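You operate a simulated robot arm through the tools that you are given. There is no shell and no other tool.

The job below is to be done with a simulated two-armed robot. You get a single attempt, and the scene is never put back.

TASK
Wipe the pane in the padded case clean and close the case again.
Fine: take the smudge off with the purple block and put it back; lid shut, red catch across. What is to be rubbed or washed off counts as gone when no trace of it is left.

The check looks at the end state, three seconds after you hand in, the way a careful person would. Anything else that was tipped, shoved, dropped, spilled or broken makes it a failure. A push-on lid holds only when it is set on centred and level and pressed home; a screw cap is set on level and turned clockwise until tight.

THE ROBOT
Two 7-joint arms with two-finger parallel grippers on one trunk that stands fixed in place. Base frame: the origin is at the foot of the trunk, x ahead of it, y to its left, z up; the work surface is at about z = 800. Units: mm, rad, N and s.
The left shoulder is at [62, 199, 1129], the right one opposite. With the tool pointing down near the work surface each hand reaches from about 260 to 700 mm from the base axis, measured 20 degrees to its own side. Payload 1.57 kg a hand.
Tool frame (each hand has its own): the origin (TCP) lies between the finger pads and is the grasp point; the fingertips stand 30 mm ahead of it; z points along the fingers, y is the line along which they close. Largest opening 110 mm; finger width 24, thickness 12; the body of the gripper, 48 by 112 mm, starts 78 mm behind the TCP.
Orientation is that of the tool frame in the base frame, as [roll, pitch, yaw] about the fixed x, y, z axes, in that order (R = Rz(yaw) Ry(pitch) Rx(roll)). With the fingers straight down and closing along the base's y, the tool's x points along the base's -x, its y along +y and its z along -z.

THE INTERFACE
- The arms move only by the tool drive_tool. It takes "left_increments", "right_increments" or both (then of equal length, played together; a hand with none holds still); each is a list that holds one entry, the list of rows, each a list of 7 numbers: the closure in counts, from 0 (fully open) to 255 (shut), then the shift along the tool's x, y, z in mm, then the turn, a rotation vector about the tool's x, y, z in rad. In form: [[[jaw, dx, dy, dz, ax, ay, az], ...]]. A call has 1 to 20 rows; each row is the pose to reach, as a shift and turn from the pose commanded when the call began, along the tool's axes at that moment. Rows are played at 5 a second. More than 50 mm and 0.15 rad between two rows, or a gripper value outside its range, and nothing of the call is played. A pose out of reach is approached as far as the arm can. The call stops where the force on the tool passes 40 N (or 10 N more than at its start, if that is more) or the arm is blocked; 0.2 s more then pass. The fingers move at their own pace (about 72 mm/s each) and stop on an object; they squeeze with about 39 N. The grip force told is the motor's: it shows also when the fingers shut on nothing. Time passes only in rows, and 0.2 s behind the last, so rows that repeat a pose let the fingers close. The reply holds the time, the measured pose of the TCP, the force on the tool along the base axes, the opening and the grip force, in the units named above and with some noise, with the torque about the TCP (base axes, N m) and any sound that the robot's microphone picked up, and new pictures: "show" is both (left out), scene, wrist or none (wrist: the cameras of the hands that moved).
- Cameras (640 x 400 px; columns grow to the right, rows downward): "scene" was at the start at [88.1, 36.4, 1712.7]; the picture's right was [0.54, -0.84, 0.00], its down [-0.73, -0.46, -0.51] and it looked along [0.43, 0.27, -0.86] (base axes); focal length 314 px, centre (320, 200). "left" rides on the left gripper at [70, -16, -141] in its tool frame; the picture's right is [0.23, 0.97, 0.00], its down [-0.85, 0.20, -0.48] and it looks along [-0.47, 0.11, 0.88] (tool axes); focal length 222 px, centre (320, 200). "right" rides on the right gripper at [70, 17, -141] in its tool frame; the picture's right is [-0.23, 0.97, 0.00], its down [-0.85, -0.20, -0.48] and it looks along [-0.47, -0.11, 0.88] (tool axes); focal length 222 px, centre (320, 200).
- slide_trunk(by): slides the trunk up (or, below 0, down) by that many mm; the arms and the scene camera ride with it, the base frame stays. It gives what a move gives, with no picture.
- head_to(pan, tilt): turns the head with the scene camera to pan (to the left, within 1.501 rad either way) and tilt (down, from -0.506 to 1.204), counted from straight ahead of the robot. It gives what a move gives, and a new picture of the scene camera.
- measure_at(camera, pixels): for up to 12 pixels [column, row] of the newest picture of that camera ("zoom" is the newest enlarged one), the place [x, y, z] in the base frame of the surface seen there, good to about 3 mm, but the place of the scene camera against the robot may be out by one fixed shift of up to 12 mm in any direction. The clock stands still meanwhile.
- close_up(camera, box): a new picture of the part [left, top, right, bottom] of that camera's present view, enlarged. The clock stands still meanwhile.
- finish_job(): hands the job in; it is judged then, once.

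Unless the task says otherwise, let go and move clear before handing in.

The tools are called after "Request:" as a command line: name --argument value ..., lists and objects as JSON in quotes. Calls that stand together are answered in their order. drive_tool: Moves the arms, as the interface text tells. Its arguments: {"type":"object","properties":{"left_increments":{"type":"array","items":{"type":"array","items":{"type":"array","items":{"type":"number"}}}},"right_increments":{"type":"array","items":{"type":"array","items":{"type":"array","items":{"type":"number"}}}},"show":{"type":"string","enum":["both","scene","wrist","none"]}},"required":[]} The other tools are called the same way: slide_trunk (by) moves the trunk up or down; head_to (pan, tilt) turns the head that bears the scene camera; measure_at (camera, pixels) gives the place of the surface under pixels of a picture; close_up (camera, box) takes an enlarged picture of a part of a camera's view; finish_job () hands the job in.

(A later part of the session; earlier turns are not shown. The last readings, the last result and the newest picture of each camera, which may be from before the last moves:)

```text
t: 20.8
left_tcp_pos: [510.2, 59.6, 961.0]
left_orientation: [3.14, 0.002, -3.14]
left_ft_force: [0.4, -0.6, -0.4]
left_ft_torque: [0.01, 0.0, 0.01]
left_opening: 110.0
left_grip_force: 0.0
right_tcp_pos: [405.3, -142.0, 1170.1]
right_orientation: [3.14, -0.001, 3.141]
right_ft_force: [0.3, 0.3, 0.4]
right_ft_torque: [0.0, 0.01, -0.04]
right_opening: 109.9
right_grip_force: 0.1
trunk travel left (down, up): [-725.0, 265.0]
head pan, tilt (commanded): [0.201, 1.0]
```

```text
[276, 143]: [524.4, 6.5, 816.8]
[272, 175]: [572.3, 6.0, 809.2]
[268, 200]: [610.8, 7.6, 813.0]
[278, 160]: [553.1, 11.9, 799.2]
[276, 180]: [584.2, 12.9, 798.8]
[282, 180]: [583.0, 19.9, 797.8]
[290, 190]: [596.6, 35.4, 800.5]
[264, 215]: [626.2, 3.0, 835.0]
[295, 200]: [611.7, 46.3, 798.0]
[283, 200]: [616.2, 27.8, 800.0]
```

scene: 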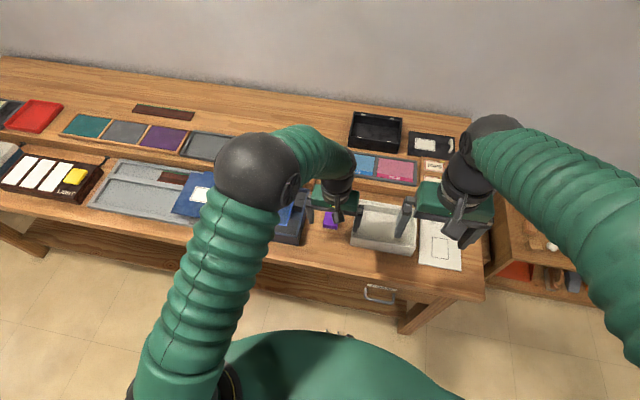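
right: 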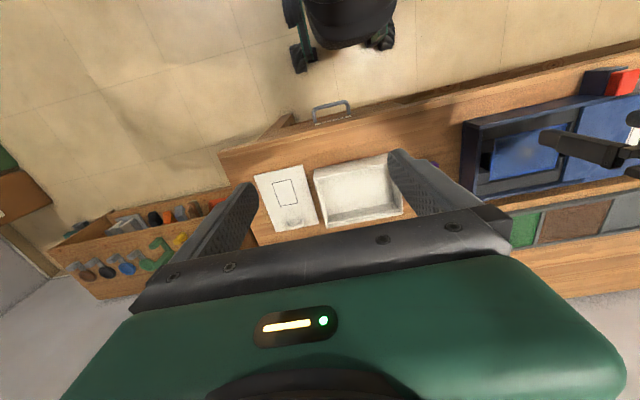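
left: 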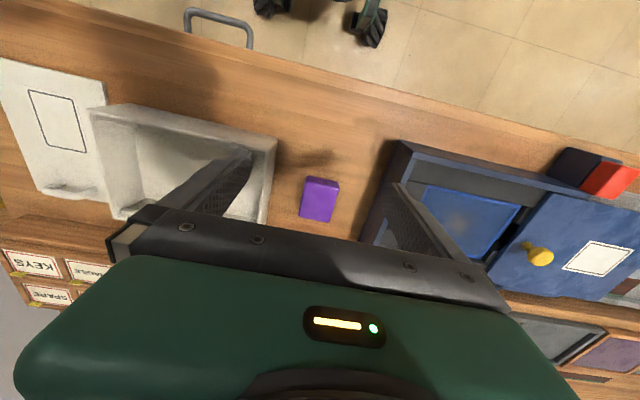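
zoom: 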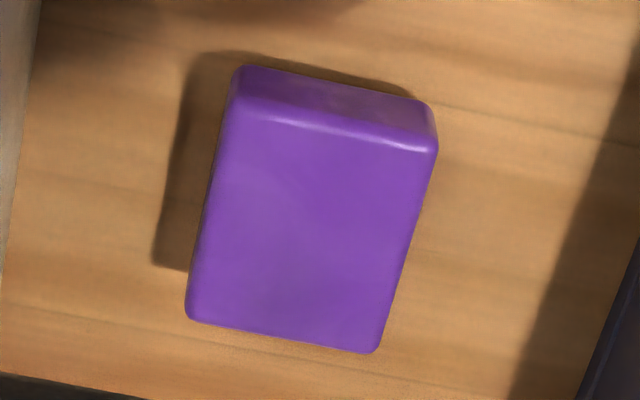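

The tray's outer wall is at y≈10, leaving room for the finger. I'll open to ~80 mm, go above the block at [588,77], and descend with tips to about z 810.

Request:
drive_tool --left_increments '[[[70, -26, 6, 0, 0, 0, 0], [70, -52, 12, 0, 0, 0, 0], [70, -78, 17.5, 0, 0, 0, 0], [70, -78, 17.5, 40, 0, 0, 0], [70, -78, 17.5, 80, 0, 0, 0], [70, -78, 17.5, 105, 0, 0, 0], [70, -78, 17.5, 120, 0, 0, 0], [70, -78, 17.5, 120, 0, 0, 0]]]' --show "both"

```text
t: 22.6
left_tcp_pos: [588.2, 78.2, 840.7]
left_orientation: [3.141, 0.0, -3.14]
left_ft_force: [-0.6, -0.5, -0.2]
left_ft_torque: [0.01, 0.01, 0.01]
left_opening: 79.7
left_grip_force: 0.1
right_tcp_pos: [405.0, -142.0, 1171.0]
right_orientation: [3.14, 0.0, -3.14]
right_ft_force: [0.1, -0.1, 0.3]
right_ft_torque: [-0.01, -0.01, -0.01]
right_opening: 109.7
right_grip_force: 0.1
trunk travel left (down, up): [-725.0, 265.0]
head pan, tilt (commanded): [0.201, 1.0]
```

scene: 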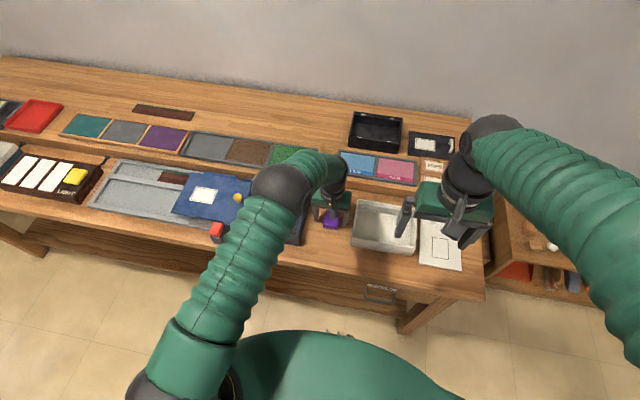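
left: 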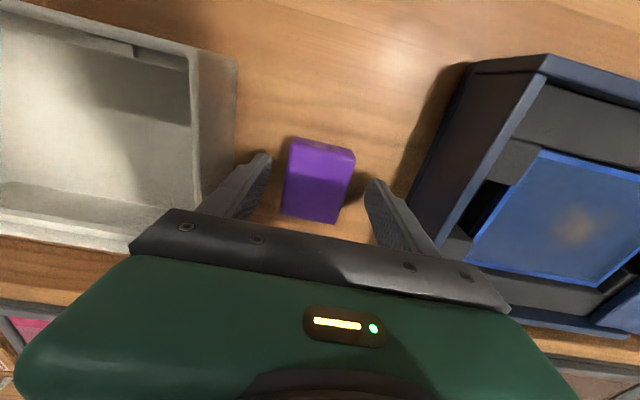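

The block sits between the open fingers at (320,180). I'll re-measure it from here as the reference for putting it back.

Request:
measure_at --camera "left" --pixels '[[293, 147], [351, 158], [335, 218], [287, 210], [316, 180], [288, 180], [344, 188], [322, 145], [270, 160], [366, 185]]'

Request:
close_up --camera "left" --box '[240, 120, 400, 230]'

```text
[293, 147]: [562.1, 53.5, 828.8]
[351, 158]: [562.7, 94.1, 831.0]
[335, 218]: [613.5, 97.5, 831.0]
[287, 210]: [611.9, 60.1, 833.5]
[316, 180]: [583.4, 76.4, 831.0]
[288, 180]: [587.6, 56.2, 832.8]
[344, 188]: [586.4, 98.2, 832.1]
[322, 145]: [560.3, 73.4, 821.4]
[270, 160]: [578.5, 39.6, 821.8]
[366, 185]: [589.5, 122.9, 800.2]
```

```text
3.64 times, centred on (320, 175) of left
```

zoom: 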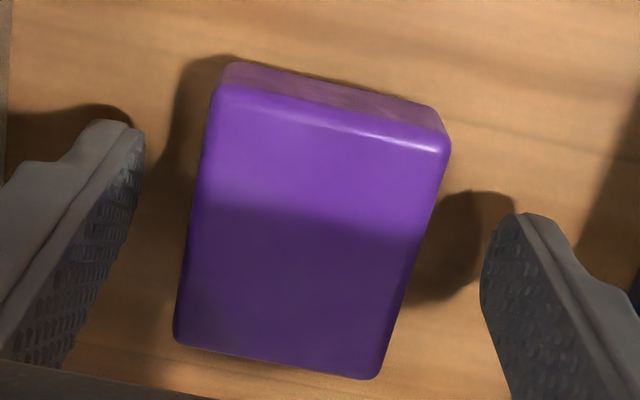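

The block is centred well between the pads. I'll close the fingers on it.

Request:
drive_tool --left_increments '[[[110, 0, 0, 0, 0, 0, 0], [255, 0, 0, 0, 0, 0, 0], [255, 0, 0, 0, 0, 0, 0], [255, 0, 0, 0, 0, 0, 0], [255, 0, 0, 0, 0, 0, 0]]]' --show "wrist"

```text
t: 23.8
left_tcp_pos: [588.9, 78.8, 841.4]
left_orientation: [3.141, 0.0, -3.14]
left_ft_force: [0.0, -0.5, -1.1]
left_ft_torque: [-0.02, 0.0, -0.01]
left_opening: 46.8
left_grip_force: 39.0
right_tcp_pos: [405.3, -141.5, 1172.1]
right_orientation: [3.14, 0.0, -3.14]
right_ft_force: [0.5, 0.6, 0.1]
right_ft_torque: [0.01, -0.01, 0.03]
right_opening: 110.3
right_grip_force: 0.0
trunk travel left (down, up): [-725.0, 265.0]
head pan, tilt (commanded): [0.201, 1.0]
```

left: 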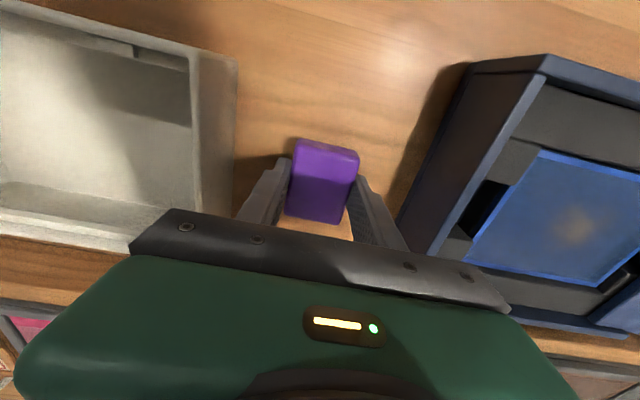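

Gripped at 46.8 mm. I'll check how much the block shifted when clamped.

Request:
measure_at --camera "left" --pixels '[[299, 148], [355, 159], [340, 218], [293, 212], [322, 182], [294, 170], [357, 165], [327, 147]]'

Request:
close_up --camera "left" --box '[240, 120, 400, 230]'

```text
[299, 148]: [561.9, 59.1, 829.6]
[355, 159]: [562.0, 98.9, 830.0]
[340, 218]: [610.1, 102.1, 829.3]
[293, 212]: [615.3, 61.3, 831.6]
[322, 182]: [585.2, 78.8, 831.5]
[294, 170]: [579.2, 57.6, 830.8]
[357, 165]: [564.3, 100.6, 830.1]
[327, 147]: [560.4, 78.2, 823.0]
```

```text
3.64 times, centred on (320, 175) of left
```

zoom: 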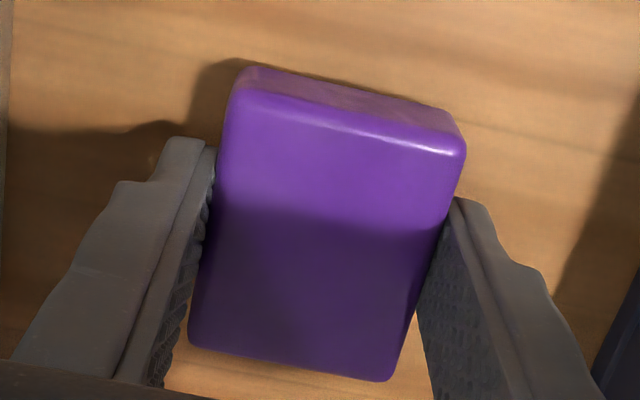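

The clamping moved the block about 3 mm to +y (I'll correct that on return). Now I'll lift it 80 mm and carry it over the pane.

Request:
drive_tool --left_increments '[[[255, 0, 0, -10, 0, 0, 0], [255, 0, 0, -45, 0, 0, 0], [255, 0, 0, -80, 0, 0, 0], [255, 4, 40, -80, 0, 0, 0], [255, 8, 80, -80, 0, 0, 0], [255, 12, 120, -80, 0, 0, 0], [255, 17, 160, -80, 0, 0, 0], [255, 17, 192, -80, 0, 0, 0], [255, 17, 192, -80, 0, 0, 0]]]' --show "both"

```text
t: 25.8
left_tcp_pos: [570.6, 271.8, 919.4]
left_orientation: [-3.14, -0.001, 3.141]
left_ft_force: [0.3, -0.4, -0.1]
left_ft_torque: [-0.01, 0.01, 0.02]
left_opening: 46.9
left_grip_force: 38.6
right_tcp_pos: [405.6, -140.5, 1169.9]
right_orientation: [-3.141, -0.001, -3.139]
right_ft_force: [0.0, 0.1, 0.0]
right_ft_torque: [0.0, 0.0, -0.01]
right_opening: 109.5
right_grip_force: 0.1
trunk travel left (down, up): [-725.0, 265.0]
head pan, tilt (commanded): [0.201, 1.0]
```

scene: 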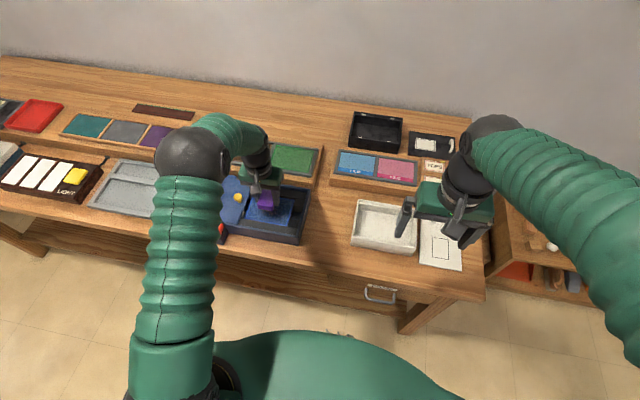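
left: 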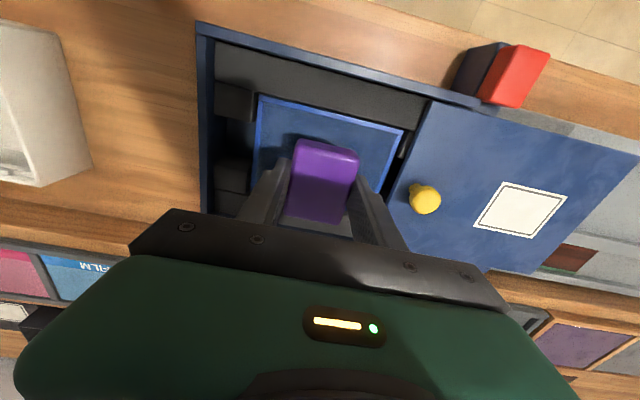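

The block hangs over the pane's centre at (325,180). I'll lower it to just above the expected contact height and check force.

Request:
drive_tool --left_increments '[[[255, 0, 0, 15, 0, 0, 0], [255, 0, 0, 30, 0, 0, 0], [255, 0, 0, 34, 0, 0, 0], [255, 0, 0, 36, 0, 0, 0], [255, 0, 0, 36, 0, 0, 0]]]' --show "wrist"

```text
t: 27.0
left_tcp_pos: [571.0, 271.3, 884.8]
left_orientation: [-3.141, -0.001, 3.141]
left_ft_force: [0.0, -0.3, -0.8]
left_ft_torque: [0.04, 0.02, 0.04]
left_opening: 46.8
left_grip_force: 38.7
right_tcp_pos: [405.8, -140.2, 1170.3]
right_orientation: [-3.14, 0.0, -3.141]
right_ft_force: [0.7, 0.2, 0.2]
right_ft_torque: [0.0, 0.0, 0.0]
right_opening: 109.8
right_grip_force: 0.1
trunk travel left (down, up): [-725.0, 265.0]
head pan, tilt (commanded): [0.201, 1.0]
```

left: 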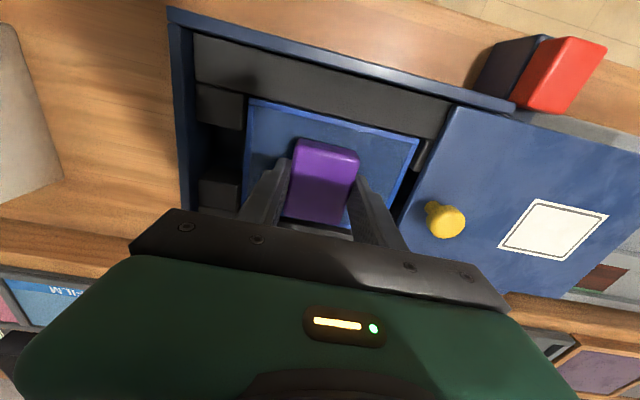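

No contact yet at z≈884 (force ≈0). I'll go down in half-millimetre steps.

Request:
drive_tool --left_increments '[[[255, 0, 0, 0.7, 0, 0, 0], [255, 0, 0, 1.4, 0, 0, 0], [255, 0, 0, 1.4, 0, 0, 0]]]' --show "none"

Request:
drive_tool --left_increments '[[[255, 0, 0, 0.7, 0, 0, 0], [255, 0, 0, 1.2, 0, 0, 0], [255, 0, 0, 1.2, 0, 0, 0]]]' --show "none"

```text
t: 27.8
left_tcp_pos: [571.2, 271.3, 883.0]
left_orientation: [-3.141, 0.0, -3.141]
left_ft_force: [-0.2, 0.2, -0.8]
left_ft_torque: [0.0, -0.02, -0.02]
left_opening: 46.8
left_grip_force: 39.3
right_tcp_pos: [405.6, -139.8, 1171.1]
right_orientation: [3.141, -0.001, -3.139]
right_ft_force: [1.4, -0.1, -0.1]
right_ft_torque: [0.01, 0.03, 0.01]
right_opening: 109.8
right_grip_force: 0.1
trunk travel left (down, up): [-725.0, 265.0]
head pan, tilt (commanded): [0.201, 1.0]
```

```text
t: 28.6
left_tcp_pos: [571.0, 271.7, 883.1]
left_orientation: [3.141, -0.001, 3.141]
left_ft_force: [0.4, 0.2, 3.9]
left_ft_torque: [0.01, 0.06, 0.02]
left_opening: 46.8
left_grip_force: 38.9
right_tcp_pos: [406.8, -140.4, 1170.5]
right_orientation: [3.141, 0.0, -3.14]
right_ft_force: [0.6, 0.7, 0.4]
right_ft_torque: [0.02, 0.02, 0.01]
right_opening: 109.7
right_grip_force: 0.0
trunk travel left (down, up): [-725.0, 265.0]
head pan, tilt (commanded): [0.201, 1.0]
```

Contact is made at about 3.9 N. I'll wipe with strokes along y within the pane, staying clear of the padding and the lid edge.

Request:
drive_tool --left_increments '[[[255, 0, -10, 0.2, 0, 0, 0], [255, 0, -20, 0.2, 0, 0, 0], [255, 0, -30, 0.2, 0, 0, 0], [255, 6, -30, 0.2, 0, 0, 0], [255, 6, -20, 0.2, 0, 0, 0], [255, 6, -10, 0.2, 0, 0, 0], [255, 6, 0, 0.2, 0, 0, 0], [255, 6, 10, 0.2, 0, 0, 0], [255, 6, 20, 0.2, 0, 0, 0], [255, 6, 29, 0.2, 0, 0, 0], [255, -6, 29, 0.2, 0, 0, 0], [255, -6, 20, 0.2, 0, 0, 0], [255, -6, 10, 0.2, 0, 0, 0], [255, -6, 0, 0.2, 0, 0, 0], [255, -6, -10, 0.2, 0, 0, 0], [255, -6, -20, 0.2, 0, 0, 0], [255, -6, -30, 0.2, 0, 0, 0], [255, 0, -30, 0.2, 0, 0, 0]]]' --show "wrist"

```text
t: 32.4
left_tcp_pos: [571.6, 239.4, 882.2]
left_orientation: [-3.142, 0.002, 3.142]
left_ft_force: [2.9, -0.3, 8.0]
left_ft_torque: [-0.01, -0.08, 0.01]
left_opening: 47.0
left_grip_force: 39.3
right_tcp_pos: [405.7, -141.3, 1170.7]
right_orientation: [3.14, 0.0, -3.141]
right_ft_force: [0.4, -0.4, 0.4]
right_ft_torque: [0.0, -0.01, 0.01]
right_opening: 110.3
right_grip_force: 0.1
trunk travel left (down, up): [-725.0, 265.0]
head pan, tilt (commanded): [0.201, 1.0]
```

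left: 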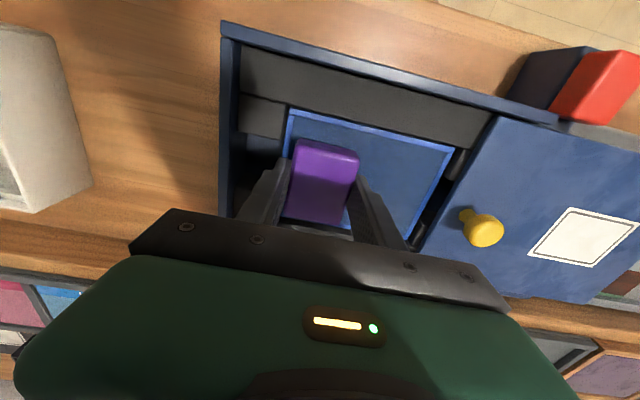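

Request:
close_up --camera "left" --box '[270, 100, 480, 240]'

Request:
close_up --camera "scene" --box '[220, 170, 340, 250]'

```text
2.86 times, centred on (375, 170) of left
```

zoom: 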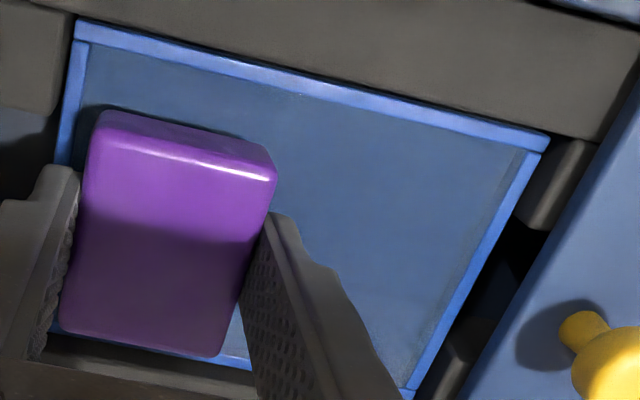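

```text
5.00 times, centred on (280, 210) of scene
```

zoom: 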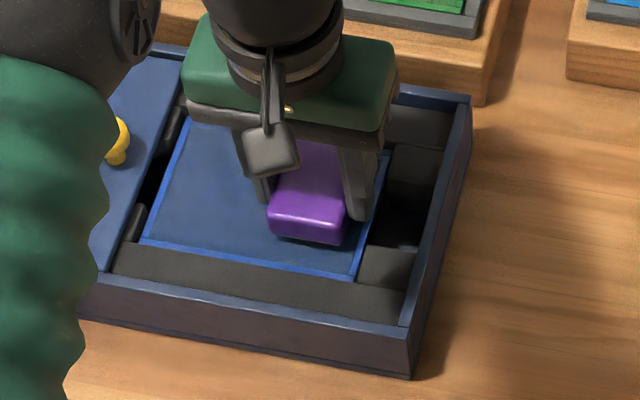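

The pane right of the block looks clean now. I'll lift and shift toward −y to inspect the whole area.

Request:
drive_tool --left_increments '[[[255, 0, 0, -10, 0, 0, 0], [255, 0, 0, -45, 0, 0, 0], [255, 10, -35, -60, 0, 0, 0], [255, 20, -70, -70, 0, 0, 0], [255, 30, -95, -80, 0, 0, 0], [255, 30, -95, -80, 0, 0, 0]]]' --show "both"

Request:
close_up --camera "left" --box '[340, 80, 540, 240]'

Request:
close_up --camera "scene" --box '[220, 170, 340, 250]'

```text
t: 33.8
left_tcp_pos: [541.3, 145.8, 961.1]
left_orientation: [-3.141, 0.001, -3.138]
left_ft_force: [-0.2, 0.7, -0.5]
left_ft_torque: [-0.02, -0.01, 0.01]
left_opening: 47.0
left_grip_force: 39.0
right_tcp_pos: [406.6, -141.1, 1170.4]
right_orientation: [-3.14, 0.001, -3.14]
right_ft_force: [0.2, -0.3, 0.3]
right_ft_torque: [0.02, -0.01, -0.01]
right_opening: 110.1
right_grip_force: 0.1
trunk travel left (down, up): [-725.0, 265.0]
head pan, tilt (commanded): [0.201, 1.0]
```

scene: 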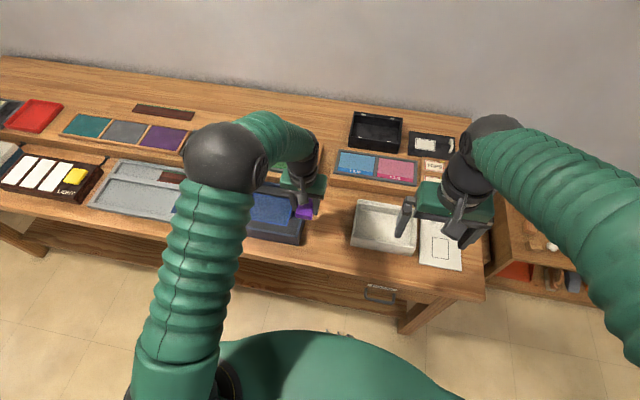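
left: 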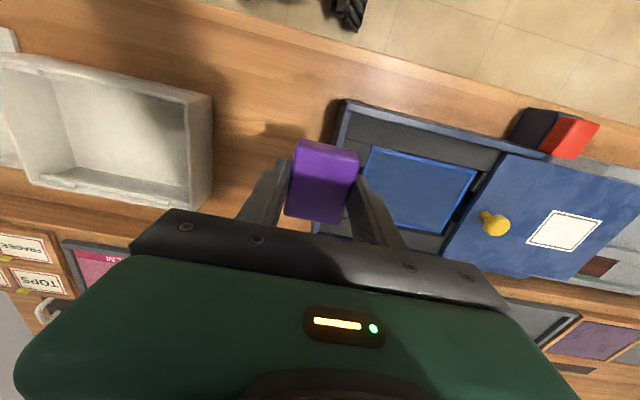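

```text
2.50 times, centred on (440, 160) of left
```

zoom: 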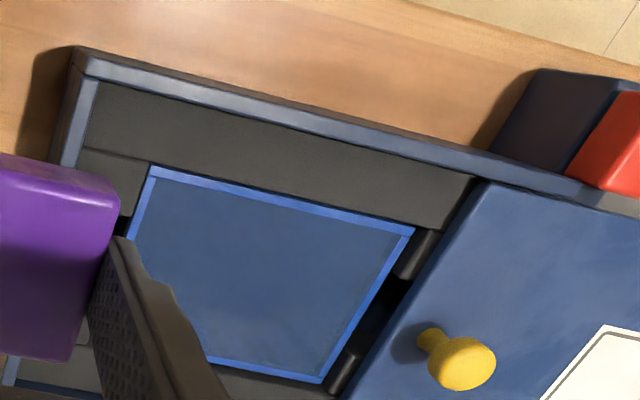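

```text
5.00 times, centred on (280, 210) of scene
```

zoom: 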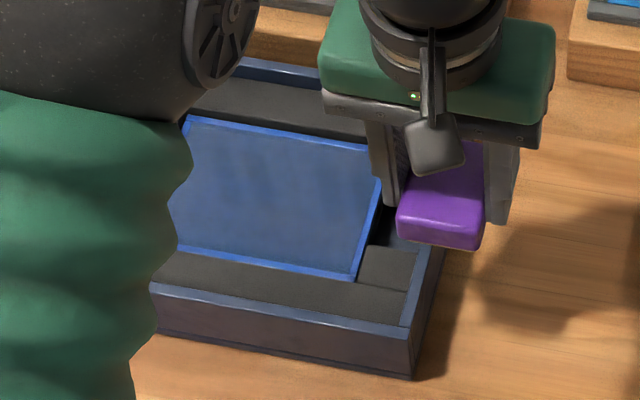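

The smudge looks gone in both views. I'll enlarge the pane more to look for any faint trace.

Request:
close_up --camera "left" --box '[370, 145, 480, 235]'

Request:
close_up --camera "scene" --box '[250, 190, 305, 230]'

```text
4.44 times, centred on (425, 190) of left
```

zoom: 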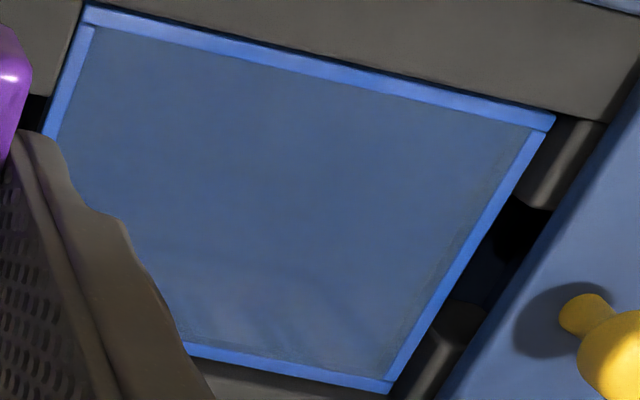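

```text
10.00 times, centred on (278, 210) of scene
```

zoom: 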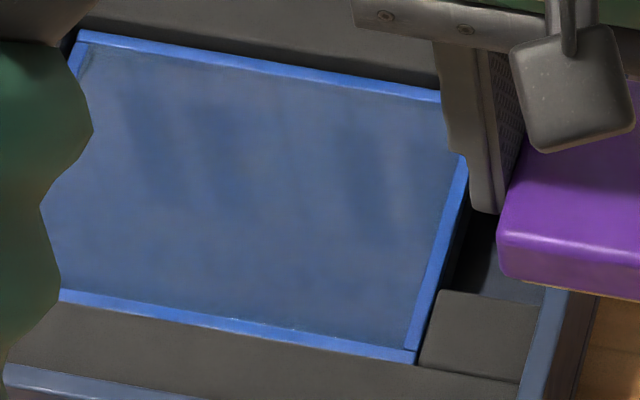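

No tan trace remains visible, but to be sure I'll make one more full pass over the smudge area with slightly different lanes.

Request:
drive_tool --left_increments '[[[255, -10, 35, 10, 0, 0, 0], [255, -20, 70, 30, 0, 0, 0], [255, -30, 95, 50, 0, 0, 0], [255, -30, 95, 72, 0, 0, 0], [255, -30, 95, 79, 0, 0, 0], [255, -30, 95, 80, 0, 0, 0], [255, -22, 95, 80, 0, 0, 0], [255, -22, 108, 80, 0, 0, 0], [255, -22, 121, 80, 0, 0, 0], [255, -22, 134, 80, 0, 0, 0], [255, -22, 147, 80, 0, 0, 0], [255, -22, 154, 80, 0, 0, 0], [255, -32, 154, 80, 0, 0, 0], [255, -40, 154, 80, 0, 0, 0], [255, -40, 141, 80, 0, 0, 0], [255, -40, 128, 80, 0, 0, 0], [255, -40, 115, 80, 0, 0, 0], [255, -40, 102, 80, 0, 0, 0], [255, -40, 95, 80, 0, 0, 0], [255, -30, 95, 80, 0, 0, 0]]]' --show "wrist"

```text
t: 38.0
left_tcp_pos: [571.7, 240.1, 883.1]
left_orientation: [-3.14, 0.001, 3.141]
left_ft_force: [2.7, -1.4, 6.8]
left_ft_torque: [-0.02, -0.11, 0.0]
left_opening: 47.2
left_grip_force: 39.1
right_tcp_pos: [405.5, -141.6, 1170.6]
right_orientation: [3.141, -0.001, 3.141]
right_ft_force: [0.5, -0.8, 0.1]
right_ft_torque: [-0.01, 0.01, 0.0]
right_opening: 110.2
right_grip_force: 0.0
trunk travel left (down, up): [-725.0, 265.0]
head pan, tilt (commanded): [0.201, 1.0]
```

left: 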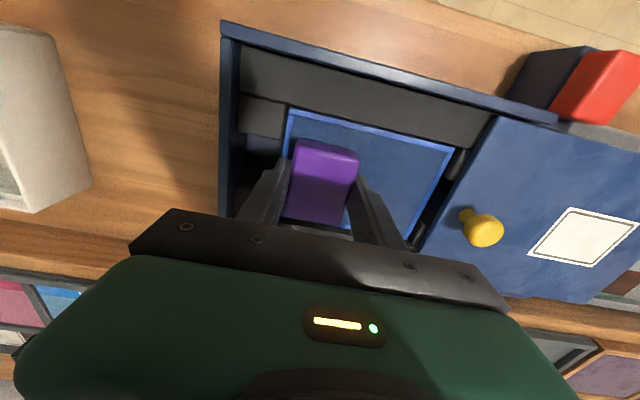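

I'll lift the block and carry it back to its original spot (3 mm less in y than the clamped pose), stopping just above the table.

Request:
drive_tool --left_increments '[[[255, 0, 0, -8, 0, 0, 0], [255, 0, 0, -45, 0, 0, 0], [255, -4, -40, -45, 0, 0, 0], [255, -8, -80, -45, 0, 0, 0], [255, -12, -122, -45, 0, 0, 0], [255, -17, -165, -45, 0, 0, 0], [255, -17, -165, -10, 0, 0, 0], [255, -17, -165, 25, 0, 0, 0], [255, -17, -165, 38, 0, 0, 0], [255, -17, -165, 40, 0, 0, 0], [255, -17, -165, 40, 0, 0, 0]]]' --show "both"

```text
t: 40.4
left_tcp_pos: [588.8, 75.4, 841.7]
left_orientation: [-3.14, -0.001, -3.141]
left_ft_force: [0.6, -0.5, -1.1]
left_ft_torque: [0.0, -0.01, -0.02]
left_opening: 47.1
left_grip_force: 39.0
right_tcp_pos: [405.3, -142.6, 1170.3]
right_orientation: [3.141, 0.0, -3.139]
right_ft_force: [-0.2, 0.5, 0.4]
right_ft_torque: [0.03, -0.04, -0.03]
right_opening: 110.0
right_grip_force: 0.0
trunk travel left (down, up): [-725.0, 265.0]
head pan, tilt (commanded): [0.201, 1.0]
```

scene: 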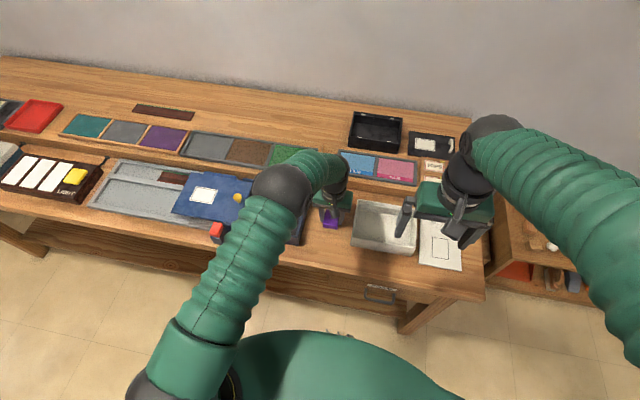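
left: 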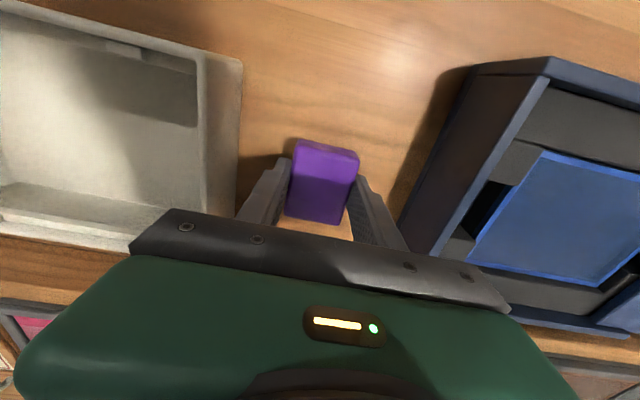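

No contact yet at z≈841.5. I'll ease down until the table is felt.

Request:
drive_tool --left_increments '[[[255, 0, 0, 0.7, 0, 0, 0], [255, 0, 0, 1.4, 0, 0, 0], [255, 0, 0, 1.4, 0, 0, 0]]]' --show "none"

```text
t: 41.2
left_tcp_pos: [588.8, 75.9, 841.7]
left_orientation: [-3.141, 0.0, -3.141]
left_ft_force: [-0.1, 0.2, 0.5]
left_ft_torque: [-0.01, 0.0, -0.01]
left_opening: 47.2
left_grip_force: 39.1
right_tcp_pos: [405.9, -143.0, 1171.4]
right_orientation: [3.138, 0.001, -3.139]
right_ft_force: [0.5, 0.3, 0.3]
right_ft_torque: [0.03, -0.02, -0.01]
right_opening: 109.7
right_grip_force: 0.0
trunk travel left (down, up): [-725.0, 265.0]
head pan, tilt (commanded): [0.201, 1.0]
```

Request:
drive_tool --left_increments '[[[255, 0, 0, 0.5, 0, 0, 0], [255, 0, 0, 1.0, 0, 0, 0], [255, 0, 0, 1.0, 0, 0, 0]]]' --show "none"

```text
t: 42.0
left_tcp_pos: [589.0, 75.2, 841.2]
left_orientation: [3.141, 0.002, -3.141]
left_ft_force: [1.3, 0.6, 7.4]
left_ft_torque: [-0.05, 0.11, 0.0]
left_opening: 46.9
left_grip_force: 39.1
right_tcp_pos: [405.0, -140.9, 1171.0]
right_orientation: [3.141, -0.001, -3.139]
right_ft_force: [0.2, 0.9, 1.0]
right_ft_torque: [0.01, 0.01, -0.03]
right_opening: 110.4
right_grip_force: 0.1
trunk travel left (down, up): [-725.0, 265.0]
head pan, tilt (commanded): [0.201, 1.0]
```

The block is on the table (7.4 N). I'll relieve the pressure slightly, open the fingers, and lift straight up.

Request:
drive_tool --left_increments '[[[255, 0, 0, -0.7, 0, 0, 0], [200, 0, 0, -0.7, 0, 0, 0], [140, 0, 0, -0.7, 0, 0, 0], [80, 0, 0, -0.7, 0, 0, 0], [70, 0, 0, -0.7, 0, 0, 0], [70, 0, 0, -0.7, 0, 0, 0]]]' --show "wrist"

Request:
close_up --camera "left" --box '[240, 120, 400, 230]'

Request:
measure_at --camera "left" --pixels '[[293, 147], [351, 158], [335, 218], [287, 210], [316, 180], [288, 180], [344, 188], [322, 145]]'

```text
t: 43.4
left_tcp_pos: [588.4, 75.0, 840.6]
left_orientation: [3.14, 0.0, 3.14]
left_ft_force: [-0.7, 0.2, 0.2]
left_ft_torque: [0.0, 0.03, -0.01]
left_opening: 80.1
left_grip_force: 0.1
right_tcp_pos: [405.8, -141.2, 1171.4]
right_orientation: [3.139, 0.0, -3.14]
right_ft_force: [-0.5, -1.0, 0.0]
right_ft_torque: [0.0, -0.02, 0.02]
right_opening: 109.9
right_grip_force: 0.1
trunk travel left (down, up): [-725.0, 265.0]
head pan, tilt (commanded): [0.201, 1.0]
```

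left: 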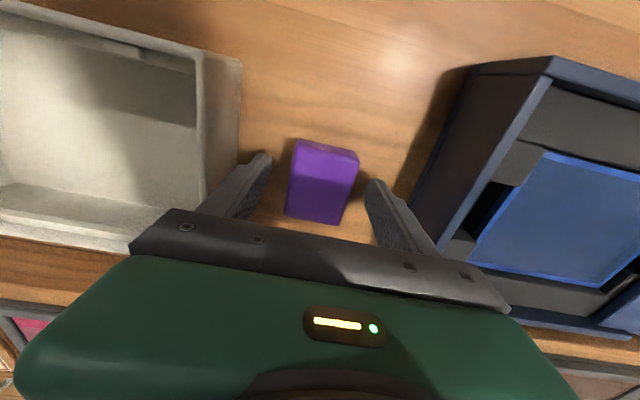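

```text
3.64 times, centred on (320, 175) of left
```

zoom: 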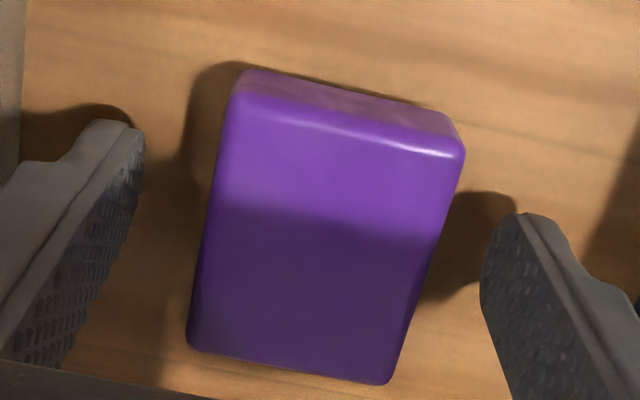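

```text
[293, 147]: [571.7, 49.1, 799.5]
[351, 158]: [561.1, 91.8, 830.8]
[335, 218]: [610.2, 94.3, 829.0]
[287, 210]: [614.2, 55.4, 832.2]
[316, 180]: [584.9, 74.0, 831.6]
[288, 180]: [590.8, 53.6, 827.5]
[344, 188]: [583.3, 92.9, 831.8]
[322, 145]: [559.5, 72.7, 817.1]
```

The block is back at its place, same spacing to the tray as before. I'll lift and look at the pane from above once more before closing.

Request:
drive_tool --left_increments '[[[70, 0, 0, -40, 0, 0, 0], [70, 0, 0, -85, 0, 0, 0], [40, 20, 36, -112, 0, 0, 0], [0, 40, 72, -135, 0, 0, 0], [0, 60, 110, -148, 0, 0, 0], [0, 80, 145, -148, 0, 0, 0], [0, 98, 179, -148, 0, 0, 0], [0, 98, 179, -148, 0, 0, 0]]]' --show "both"

Request:
close_up --camera "left" --box '[260, 145, 390, 240]'

Request:
close_up --camera "left" --box '[240, 120, 400, 240]'

```text
t: 45.2
left_tcp_pos: [489.2, 256.6, 988.4]
left_orientation: [-3.141, 0.002, -3.142]
left_ft_force: [-0.4, 0.6, 0.4]
left_ft_torque: [0.02, -0.01, 0.0]
left_opening: 109.9
left_grip_force: 0.1
right_tcp_pos: [406.1, -140.7, 1169.9]
right_orientation: [-3.141, 0.0, -3.139]
right_ft_force: [0.8, 0.2, 0.1]
right_ft_torque: [0.0, 0.0, -0.01]
right_opening: 110.0
right_grip_force: 0.0
trunk travel left (down, up): [-725.0, 265.0]
head pan, tilt (commanded): [0.201, 1.0]
```

scene: 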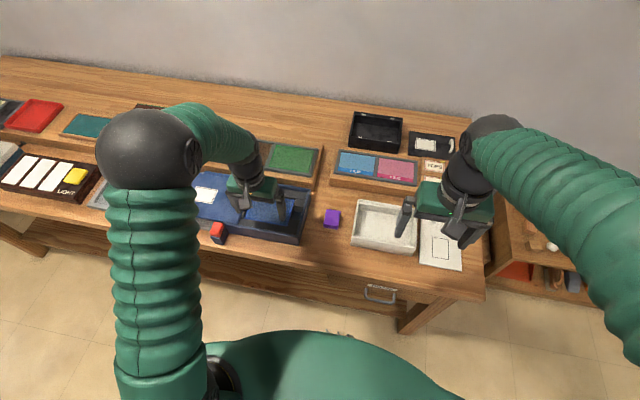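
left: 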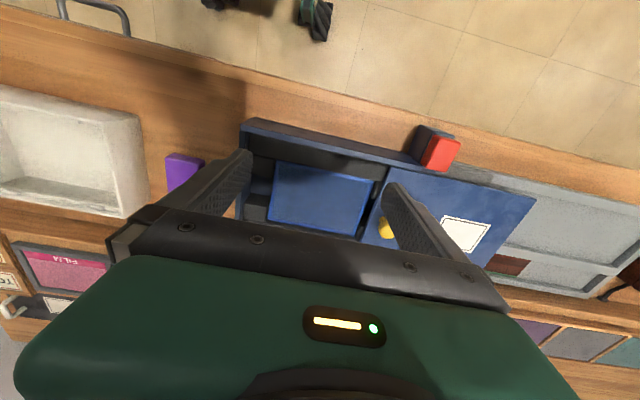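

```text
4.21 times, centred on (325, 192) of left
```

zoom: 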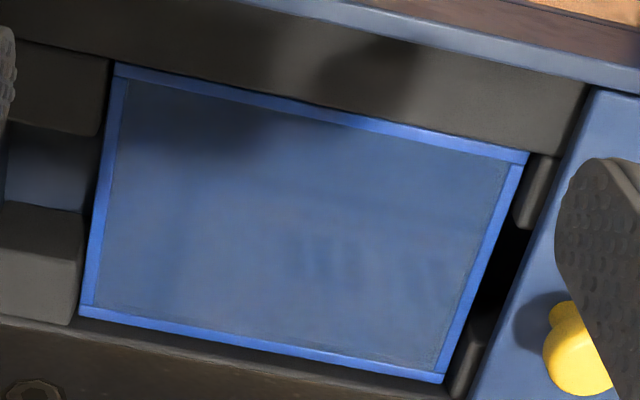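

```text
3.33 times, centred on (320, 180) of left
```

zoom: 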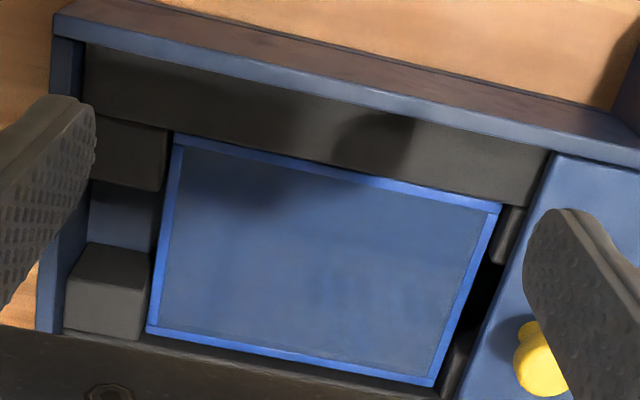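

The pane is clean and hasn't shifted. Now I'll go back to the knob, straddle it and grip.

Request:
drive_tool --left_increments '[[[120, -28, 39, 0, 0, 0, 0], [120, -56, 78, 0, 0, 0, 0], [120, -84, 116.5, 0, 0, 0, 0], [120, -84, 116.5, 40, 0, 0, 0], [120, -84, 116.5, 75, 0, 0, 0], [120, -84, 116.5, 95.5, 0, 0, 0], [180, -84, 116.5, 95.5, 0, 0, 0], [255, -84, 116.5, 95.5, 0, 0, 0], [255, -84, 116.5, 95.5, 0, 0, 0], [255, -84, 116.5, 95.5, 0, 0, 0]]]' --show "wrist"

```text
t: 47.4
left_tcp_pos: [573.5, 372.2, 893.0]
left_orientation: [3.141, 0.0, -3.141]
left_ft_force: [0.9, 0.3, -2.4]
left_ft_torque: [0.03, -0.39, 0.0]
left_opening: 24.8
left_grip_force: 36.4
right_tcp_pos: [406.1, -139.0, 1171.4]
right_orientation: [3.14, 0.001, -3.138]
right_ft_force: [0.1, 0.0, -0.3]
right_ft_torque: [0.03, 0.0, -0.01]
right_opening: 109.9
right_grip_force: 0.0
trunk travel left (down, up): [-725.0, 265.0]
head pan, tilt (commanded): [0.201, 1.0]
```

left: 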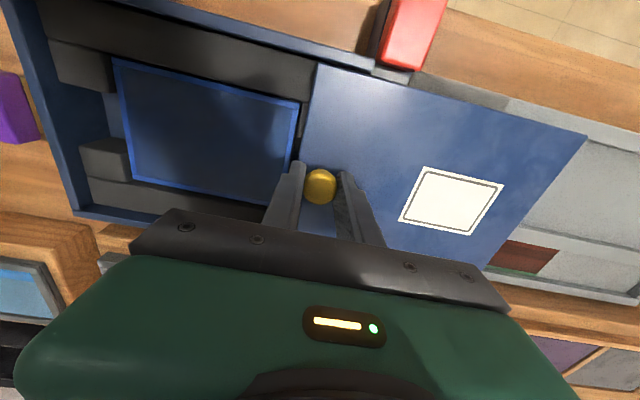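

The knob is gripped again (24.8 mm). I'll slide the lid toward −y by 170 mm first.

Request:
drive_tool --left_increments '[[[255, 0, -10, 0, 0, 0, 0], [255, 0, -20, 0, 0, 0, 0], [255, 0, -30, 0, 0, 0, 0], [255, 0, -40, 0, 0, 0, 0], [255, 0, -50, 0, 0, 0, 0], [255, 0, -60, 0, 0, 0, 0], [255, 0, -70, 0, 0, 0, 0], [255, 0, -80, 0, 0, 0, 0], [255, 0, -90, 0, 0, 0, 0], [255, 0, -100, 0, 0, 0, 0], [255, 0, -110, 0, 0, 0, 0], [255, 0, -120, 0, 0, 0, 0], [255, 0, -130, 0, 0, 0, 0], [255, 0, -140, 0, 0, 0, 0], [255, 0, -150, 0, 0, 0, 0], [255, 0, -160, 0, 0, 0, 0], [255, 0, -170, 0, 0, 0, 0]]]' --show "both"

```text
t: 51.0
left_tcp_pos: [574.0, 201.2, 893.1]
left_orientation: [-3.141, 0.0, -3.14]
left_ft_force: [-1.0, 0.9, 0.8]
left_ft_torque: [-0.04, 0.16, 0.07]
left_opening: 25.0
left_grip_force: 36.2
right_tcp_pos: [404.4, -140.6, 1170.3]
right_orientation: [-3.139, 0.0, -3.141]
right_ft_force: [0.0, 0.1, 0.6]
right_ft_torque: [0.01, 0.0, -0.03]
right_opening: 109.9
right_grip_force: 0.1
trunk travel left (down, up): [-725.0, 265.0]
head pan, tilt (commanded): [0.201, 1.0]
```

scene: 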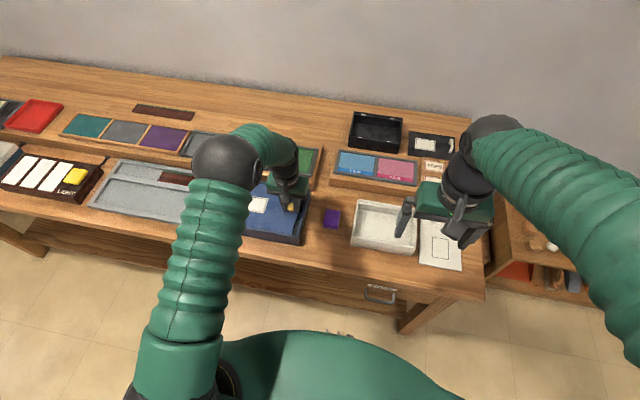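
left: 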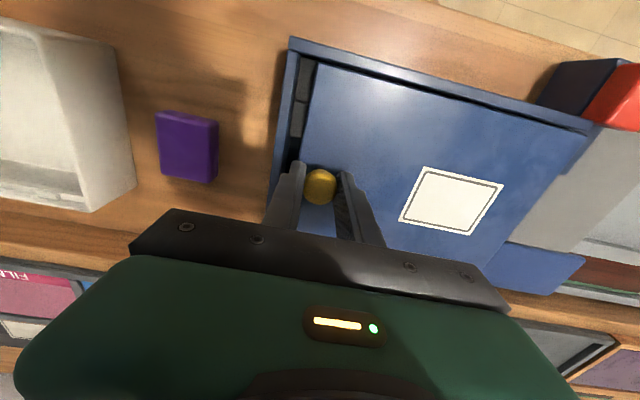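

The lid is about 10 mm from shut. I'll push the rest in small steps and feel for the stop.

Request:
drive_tool --left_increments '[[[255, 0, -4, 0, 0, 0, 0], [255, 0, -7, 0, 0, 0, 0], [255, 0, -9, 0, 0, 0, 0], [255, 0, -10, 0, 0, 0, 0], [255, 0, -10.7, 0, 0, 0, 0], [255, 0, -10.7, 0, 0, 0, 0]]]' --show "wrist"

```text
t: 52.4
left_tcp_pos: [574.4, 190.9, 892.2]
left_orientation: [-3.141, -0.001, -3.141]
left_ft_force: [-1.1, 0.8, -0.5]
left_ft_torque: [0.04, -0.16, 0.06]
left_opening: 25.1
left_grip_force: 36.2
right_tcp_pos: [404.3, -140.4, 1170.7]
right_orientation: [3.14, 0.0, -3.139]
right_ft_force: [1.0, -0.6, 0.0]
right_ft_torque: [0.02, -0.01, 0.01]
right_opening: 110.1
right_grip_force: 0.0
trunk travel left (down, up): [-725.0, 265.0]
head pan, tilt (commanded): [0.201, 1.0]
```

left: 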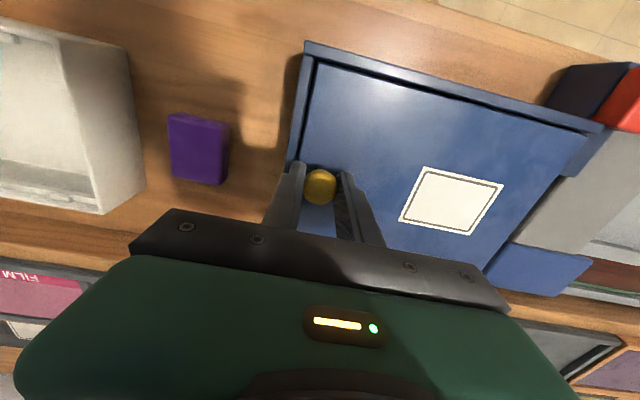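

The view matches the original shut position, but no stop has been felt yet. I'll push a couple of mm more.

Request:
drive_tool --left_increments '[[[255, 0, -0.7, 0, 0, 0, 0], [255, 0, -1.4, 0, 0, 0, 0], [255, 0, -2.0, 0, 0, 0, 0], [255, 0, -2.0, 0, 0, 0, 0]]]' --show "wrist"

```text
t: 53.4
left_tcp_pos: [574.1, 190.6, 892.2]
left_orientation: [-3.142, -0.001, -3.139]
left_ft_force: [-0.9, 5.0, 0.8]
left_ft_torque: [0.14, 0.11, 0.02]
left_opening: 25.3
left_grip_force: 36.9
right_tcp_pos: [406.3, -139.6, 1171.6]
right_orientation: [-3.141, -0.001, -3.14]
right_ft_force: [0.2, 0.6, -0.4]
right_ft_torque: [0.01, -0.02, -0.02]
right_opening: 110.1
right_grip_force: 0.0
trunk travel left (down, up): [-725.0, 265.0]
head pan, tilt (commanded): [0.201, 1.0]
```

left: 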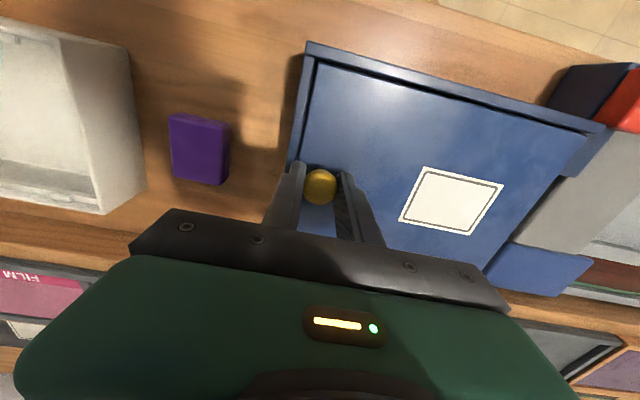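

The lid is at its end stop (5 N, no further movement). I'll release the knob, lift, and move the shut fingers to the near side of the red catch.

Request:
drive_tool --left_increments '[[[180, 0, 0, 0, 0, 0, 0], [140, 0, 0, 0, 0, 0, 0], [140, 0, 0, 0, 0, 0, 0], [140, 0, 0, -30, 0, 0, 0], [140, 0, 0, -65, 0, 0, 0], [255, 25, 36, -65, 0, 0, 0], [255, 50, 72, -65, 0, 0, 0], [255, 75, 108, -65, 0, 0, 0], [255, 100, 144, -65, 0, 0, 0], [255, 125, 180, -65, 0, 0, 0], [255, 148, 216, -65, 0, 0, 0], [255, 148, 216, -65, 0, 0, 0]]]' --show "both"

```text
t: 56.0
left_tcp_pos: [428.1, 406.0, 959.5]
left_orientation: [3.141, 0.0, 3.141]
left_ft_force: [0.3, 0.0, -0.1]
left_ft_torque: [0.0, -0.01, 0.0]
left_opening: 0.2
left_grip_force: 21.6
right_tcp_pos: [406.3, -140.6, 1170.9]
right_orientation: [3.139, -0.002, -3.139]
right_ft_force: [0.7, -0.4, -0.1]
right_ft_torque: [-0.03, -0.02, -0.02]
right_opening: 110.2
right_grip_force: 0.0
trunk travel left (down, up): [-725.0, 265.0]
head pan, tilt (commanded): [0.201, 1.0]
```

scene: 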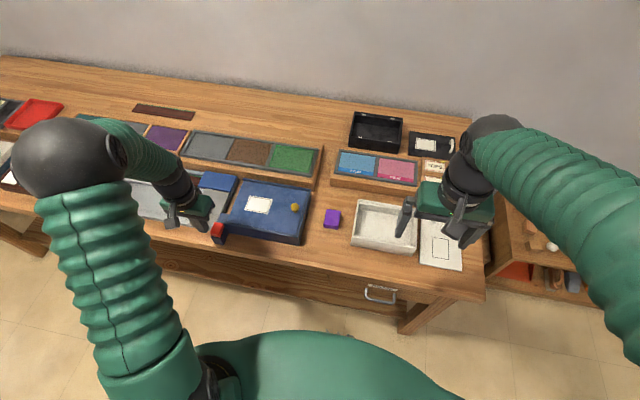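
left: 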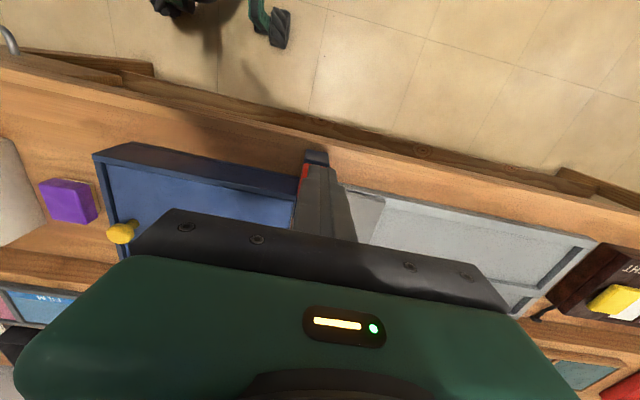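

The fingers are above and in front of the catch at x≈428. I'll check the geometry in the scene view before descending.

Request:
close_up --camera "scene" --box '[160, 180, 280, 260]'

Request:
close_up --camera "left" --box '[260, 130, 400, 230]'

Request:
measure_at --camera "left" --pixels '[[304, 170], [318, 156], [306, 160], [328, 158], [304, 180], [320, 178], [300, 195]]'

```text
5.00 times, centred on (220, 220) of scene
```

zoom: 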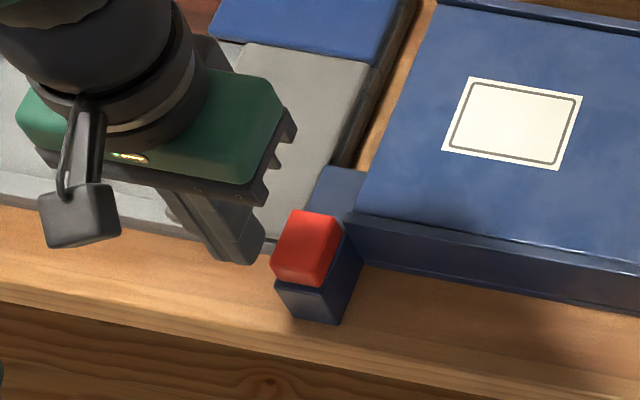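

```text
4.00 times, centred on (330, 180) of left
```

zoom: 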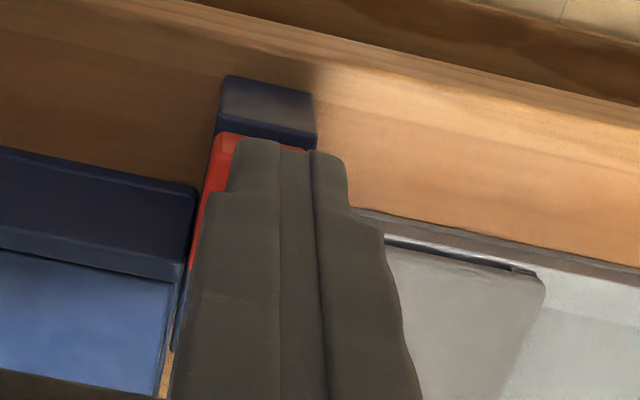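

```text
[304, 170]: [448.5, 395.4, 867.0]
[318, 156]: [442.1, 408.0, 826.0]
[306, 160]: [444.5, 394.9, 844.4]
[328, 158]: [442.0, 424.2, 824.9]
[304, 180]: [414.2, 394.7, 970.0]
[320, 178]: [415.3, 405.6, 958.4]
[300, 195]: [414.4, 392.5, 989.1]
```

The red block's near face is at x≈447 and the finger face reaches ≈442; I'll step 6 mm further back, descend so the tips are at z≈850, then look.

Request:
drive_tool --left_increments '[[[255, 6, -1, 0, 0, 0, 0], [255, 6, -1, 35, 0, 0, 0], [255, 6, -1, 65, 0, 0, 0], [255, 6, -1, 78, 0, 0, 0], [255, 6, -1, 78, 0, 0, 0]]]' --show "both"

Request:
close_up --camera "scene" --box '[160, 180, 280, 260]'

```text
t: 57.2
left_tcp_pos: [420.8, 403.6, 880.9]
left_orientation: [3.141, 0.002, -3.14]
left_ft_force: [-0.3, 0.2, 0.8]
left_ft_torque: [-0.03, 0.04, -0.03]
left_opening: 0.3
left_grip_force: 21.0
right_tcp_pos: [405.5, -140.7, 1170.4]
right_orientation: [3.141, -0.001, 3.141]
right_ft_force: [0.0, 1.6, 0.1]
right_ft_torque: [-0.01, 0.0, -0.01]
right_opening: 109.9
right_grip_force: 0.1
trunk travel left (down, up): [-725.0, 265.0]
head pan, tilt (commanded): [0.201, 1.0]
```

scene: 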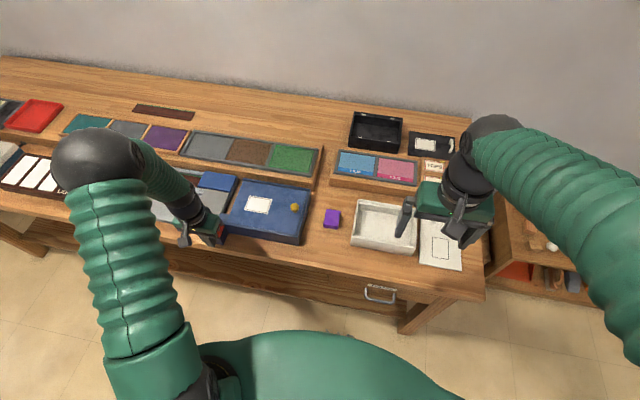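
left: 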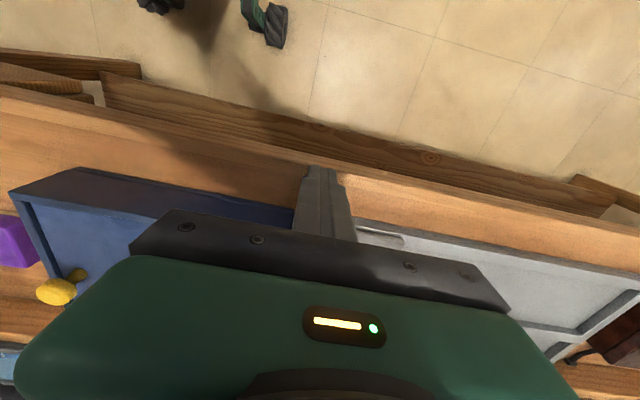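

```text
5.00 times, centred on (220, 220) of scene
```

zoom: 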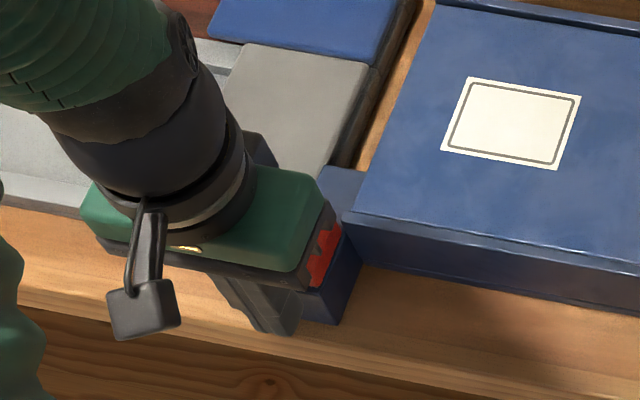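

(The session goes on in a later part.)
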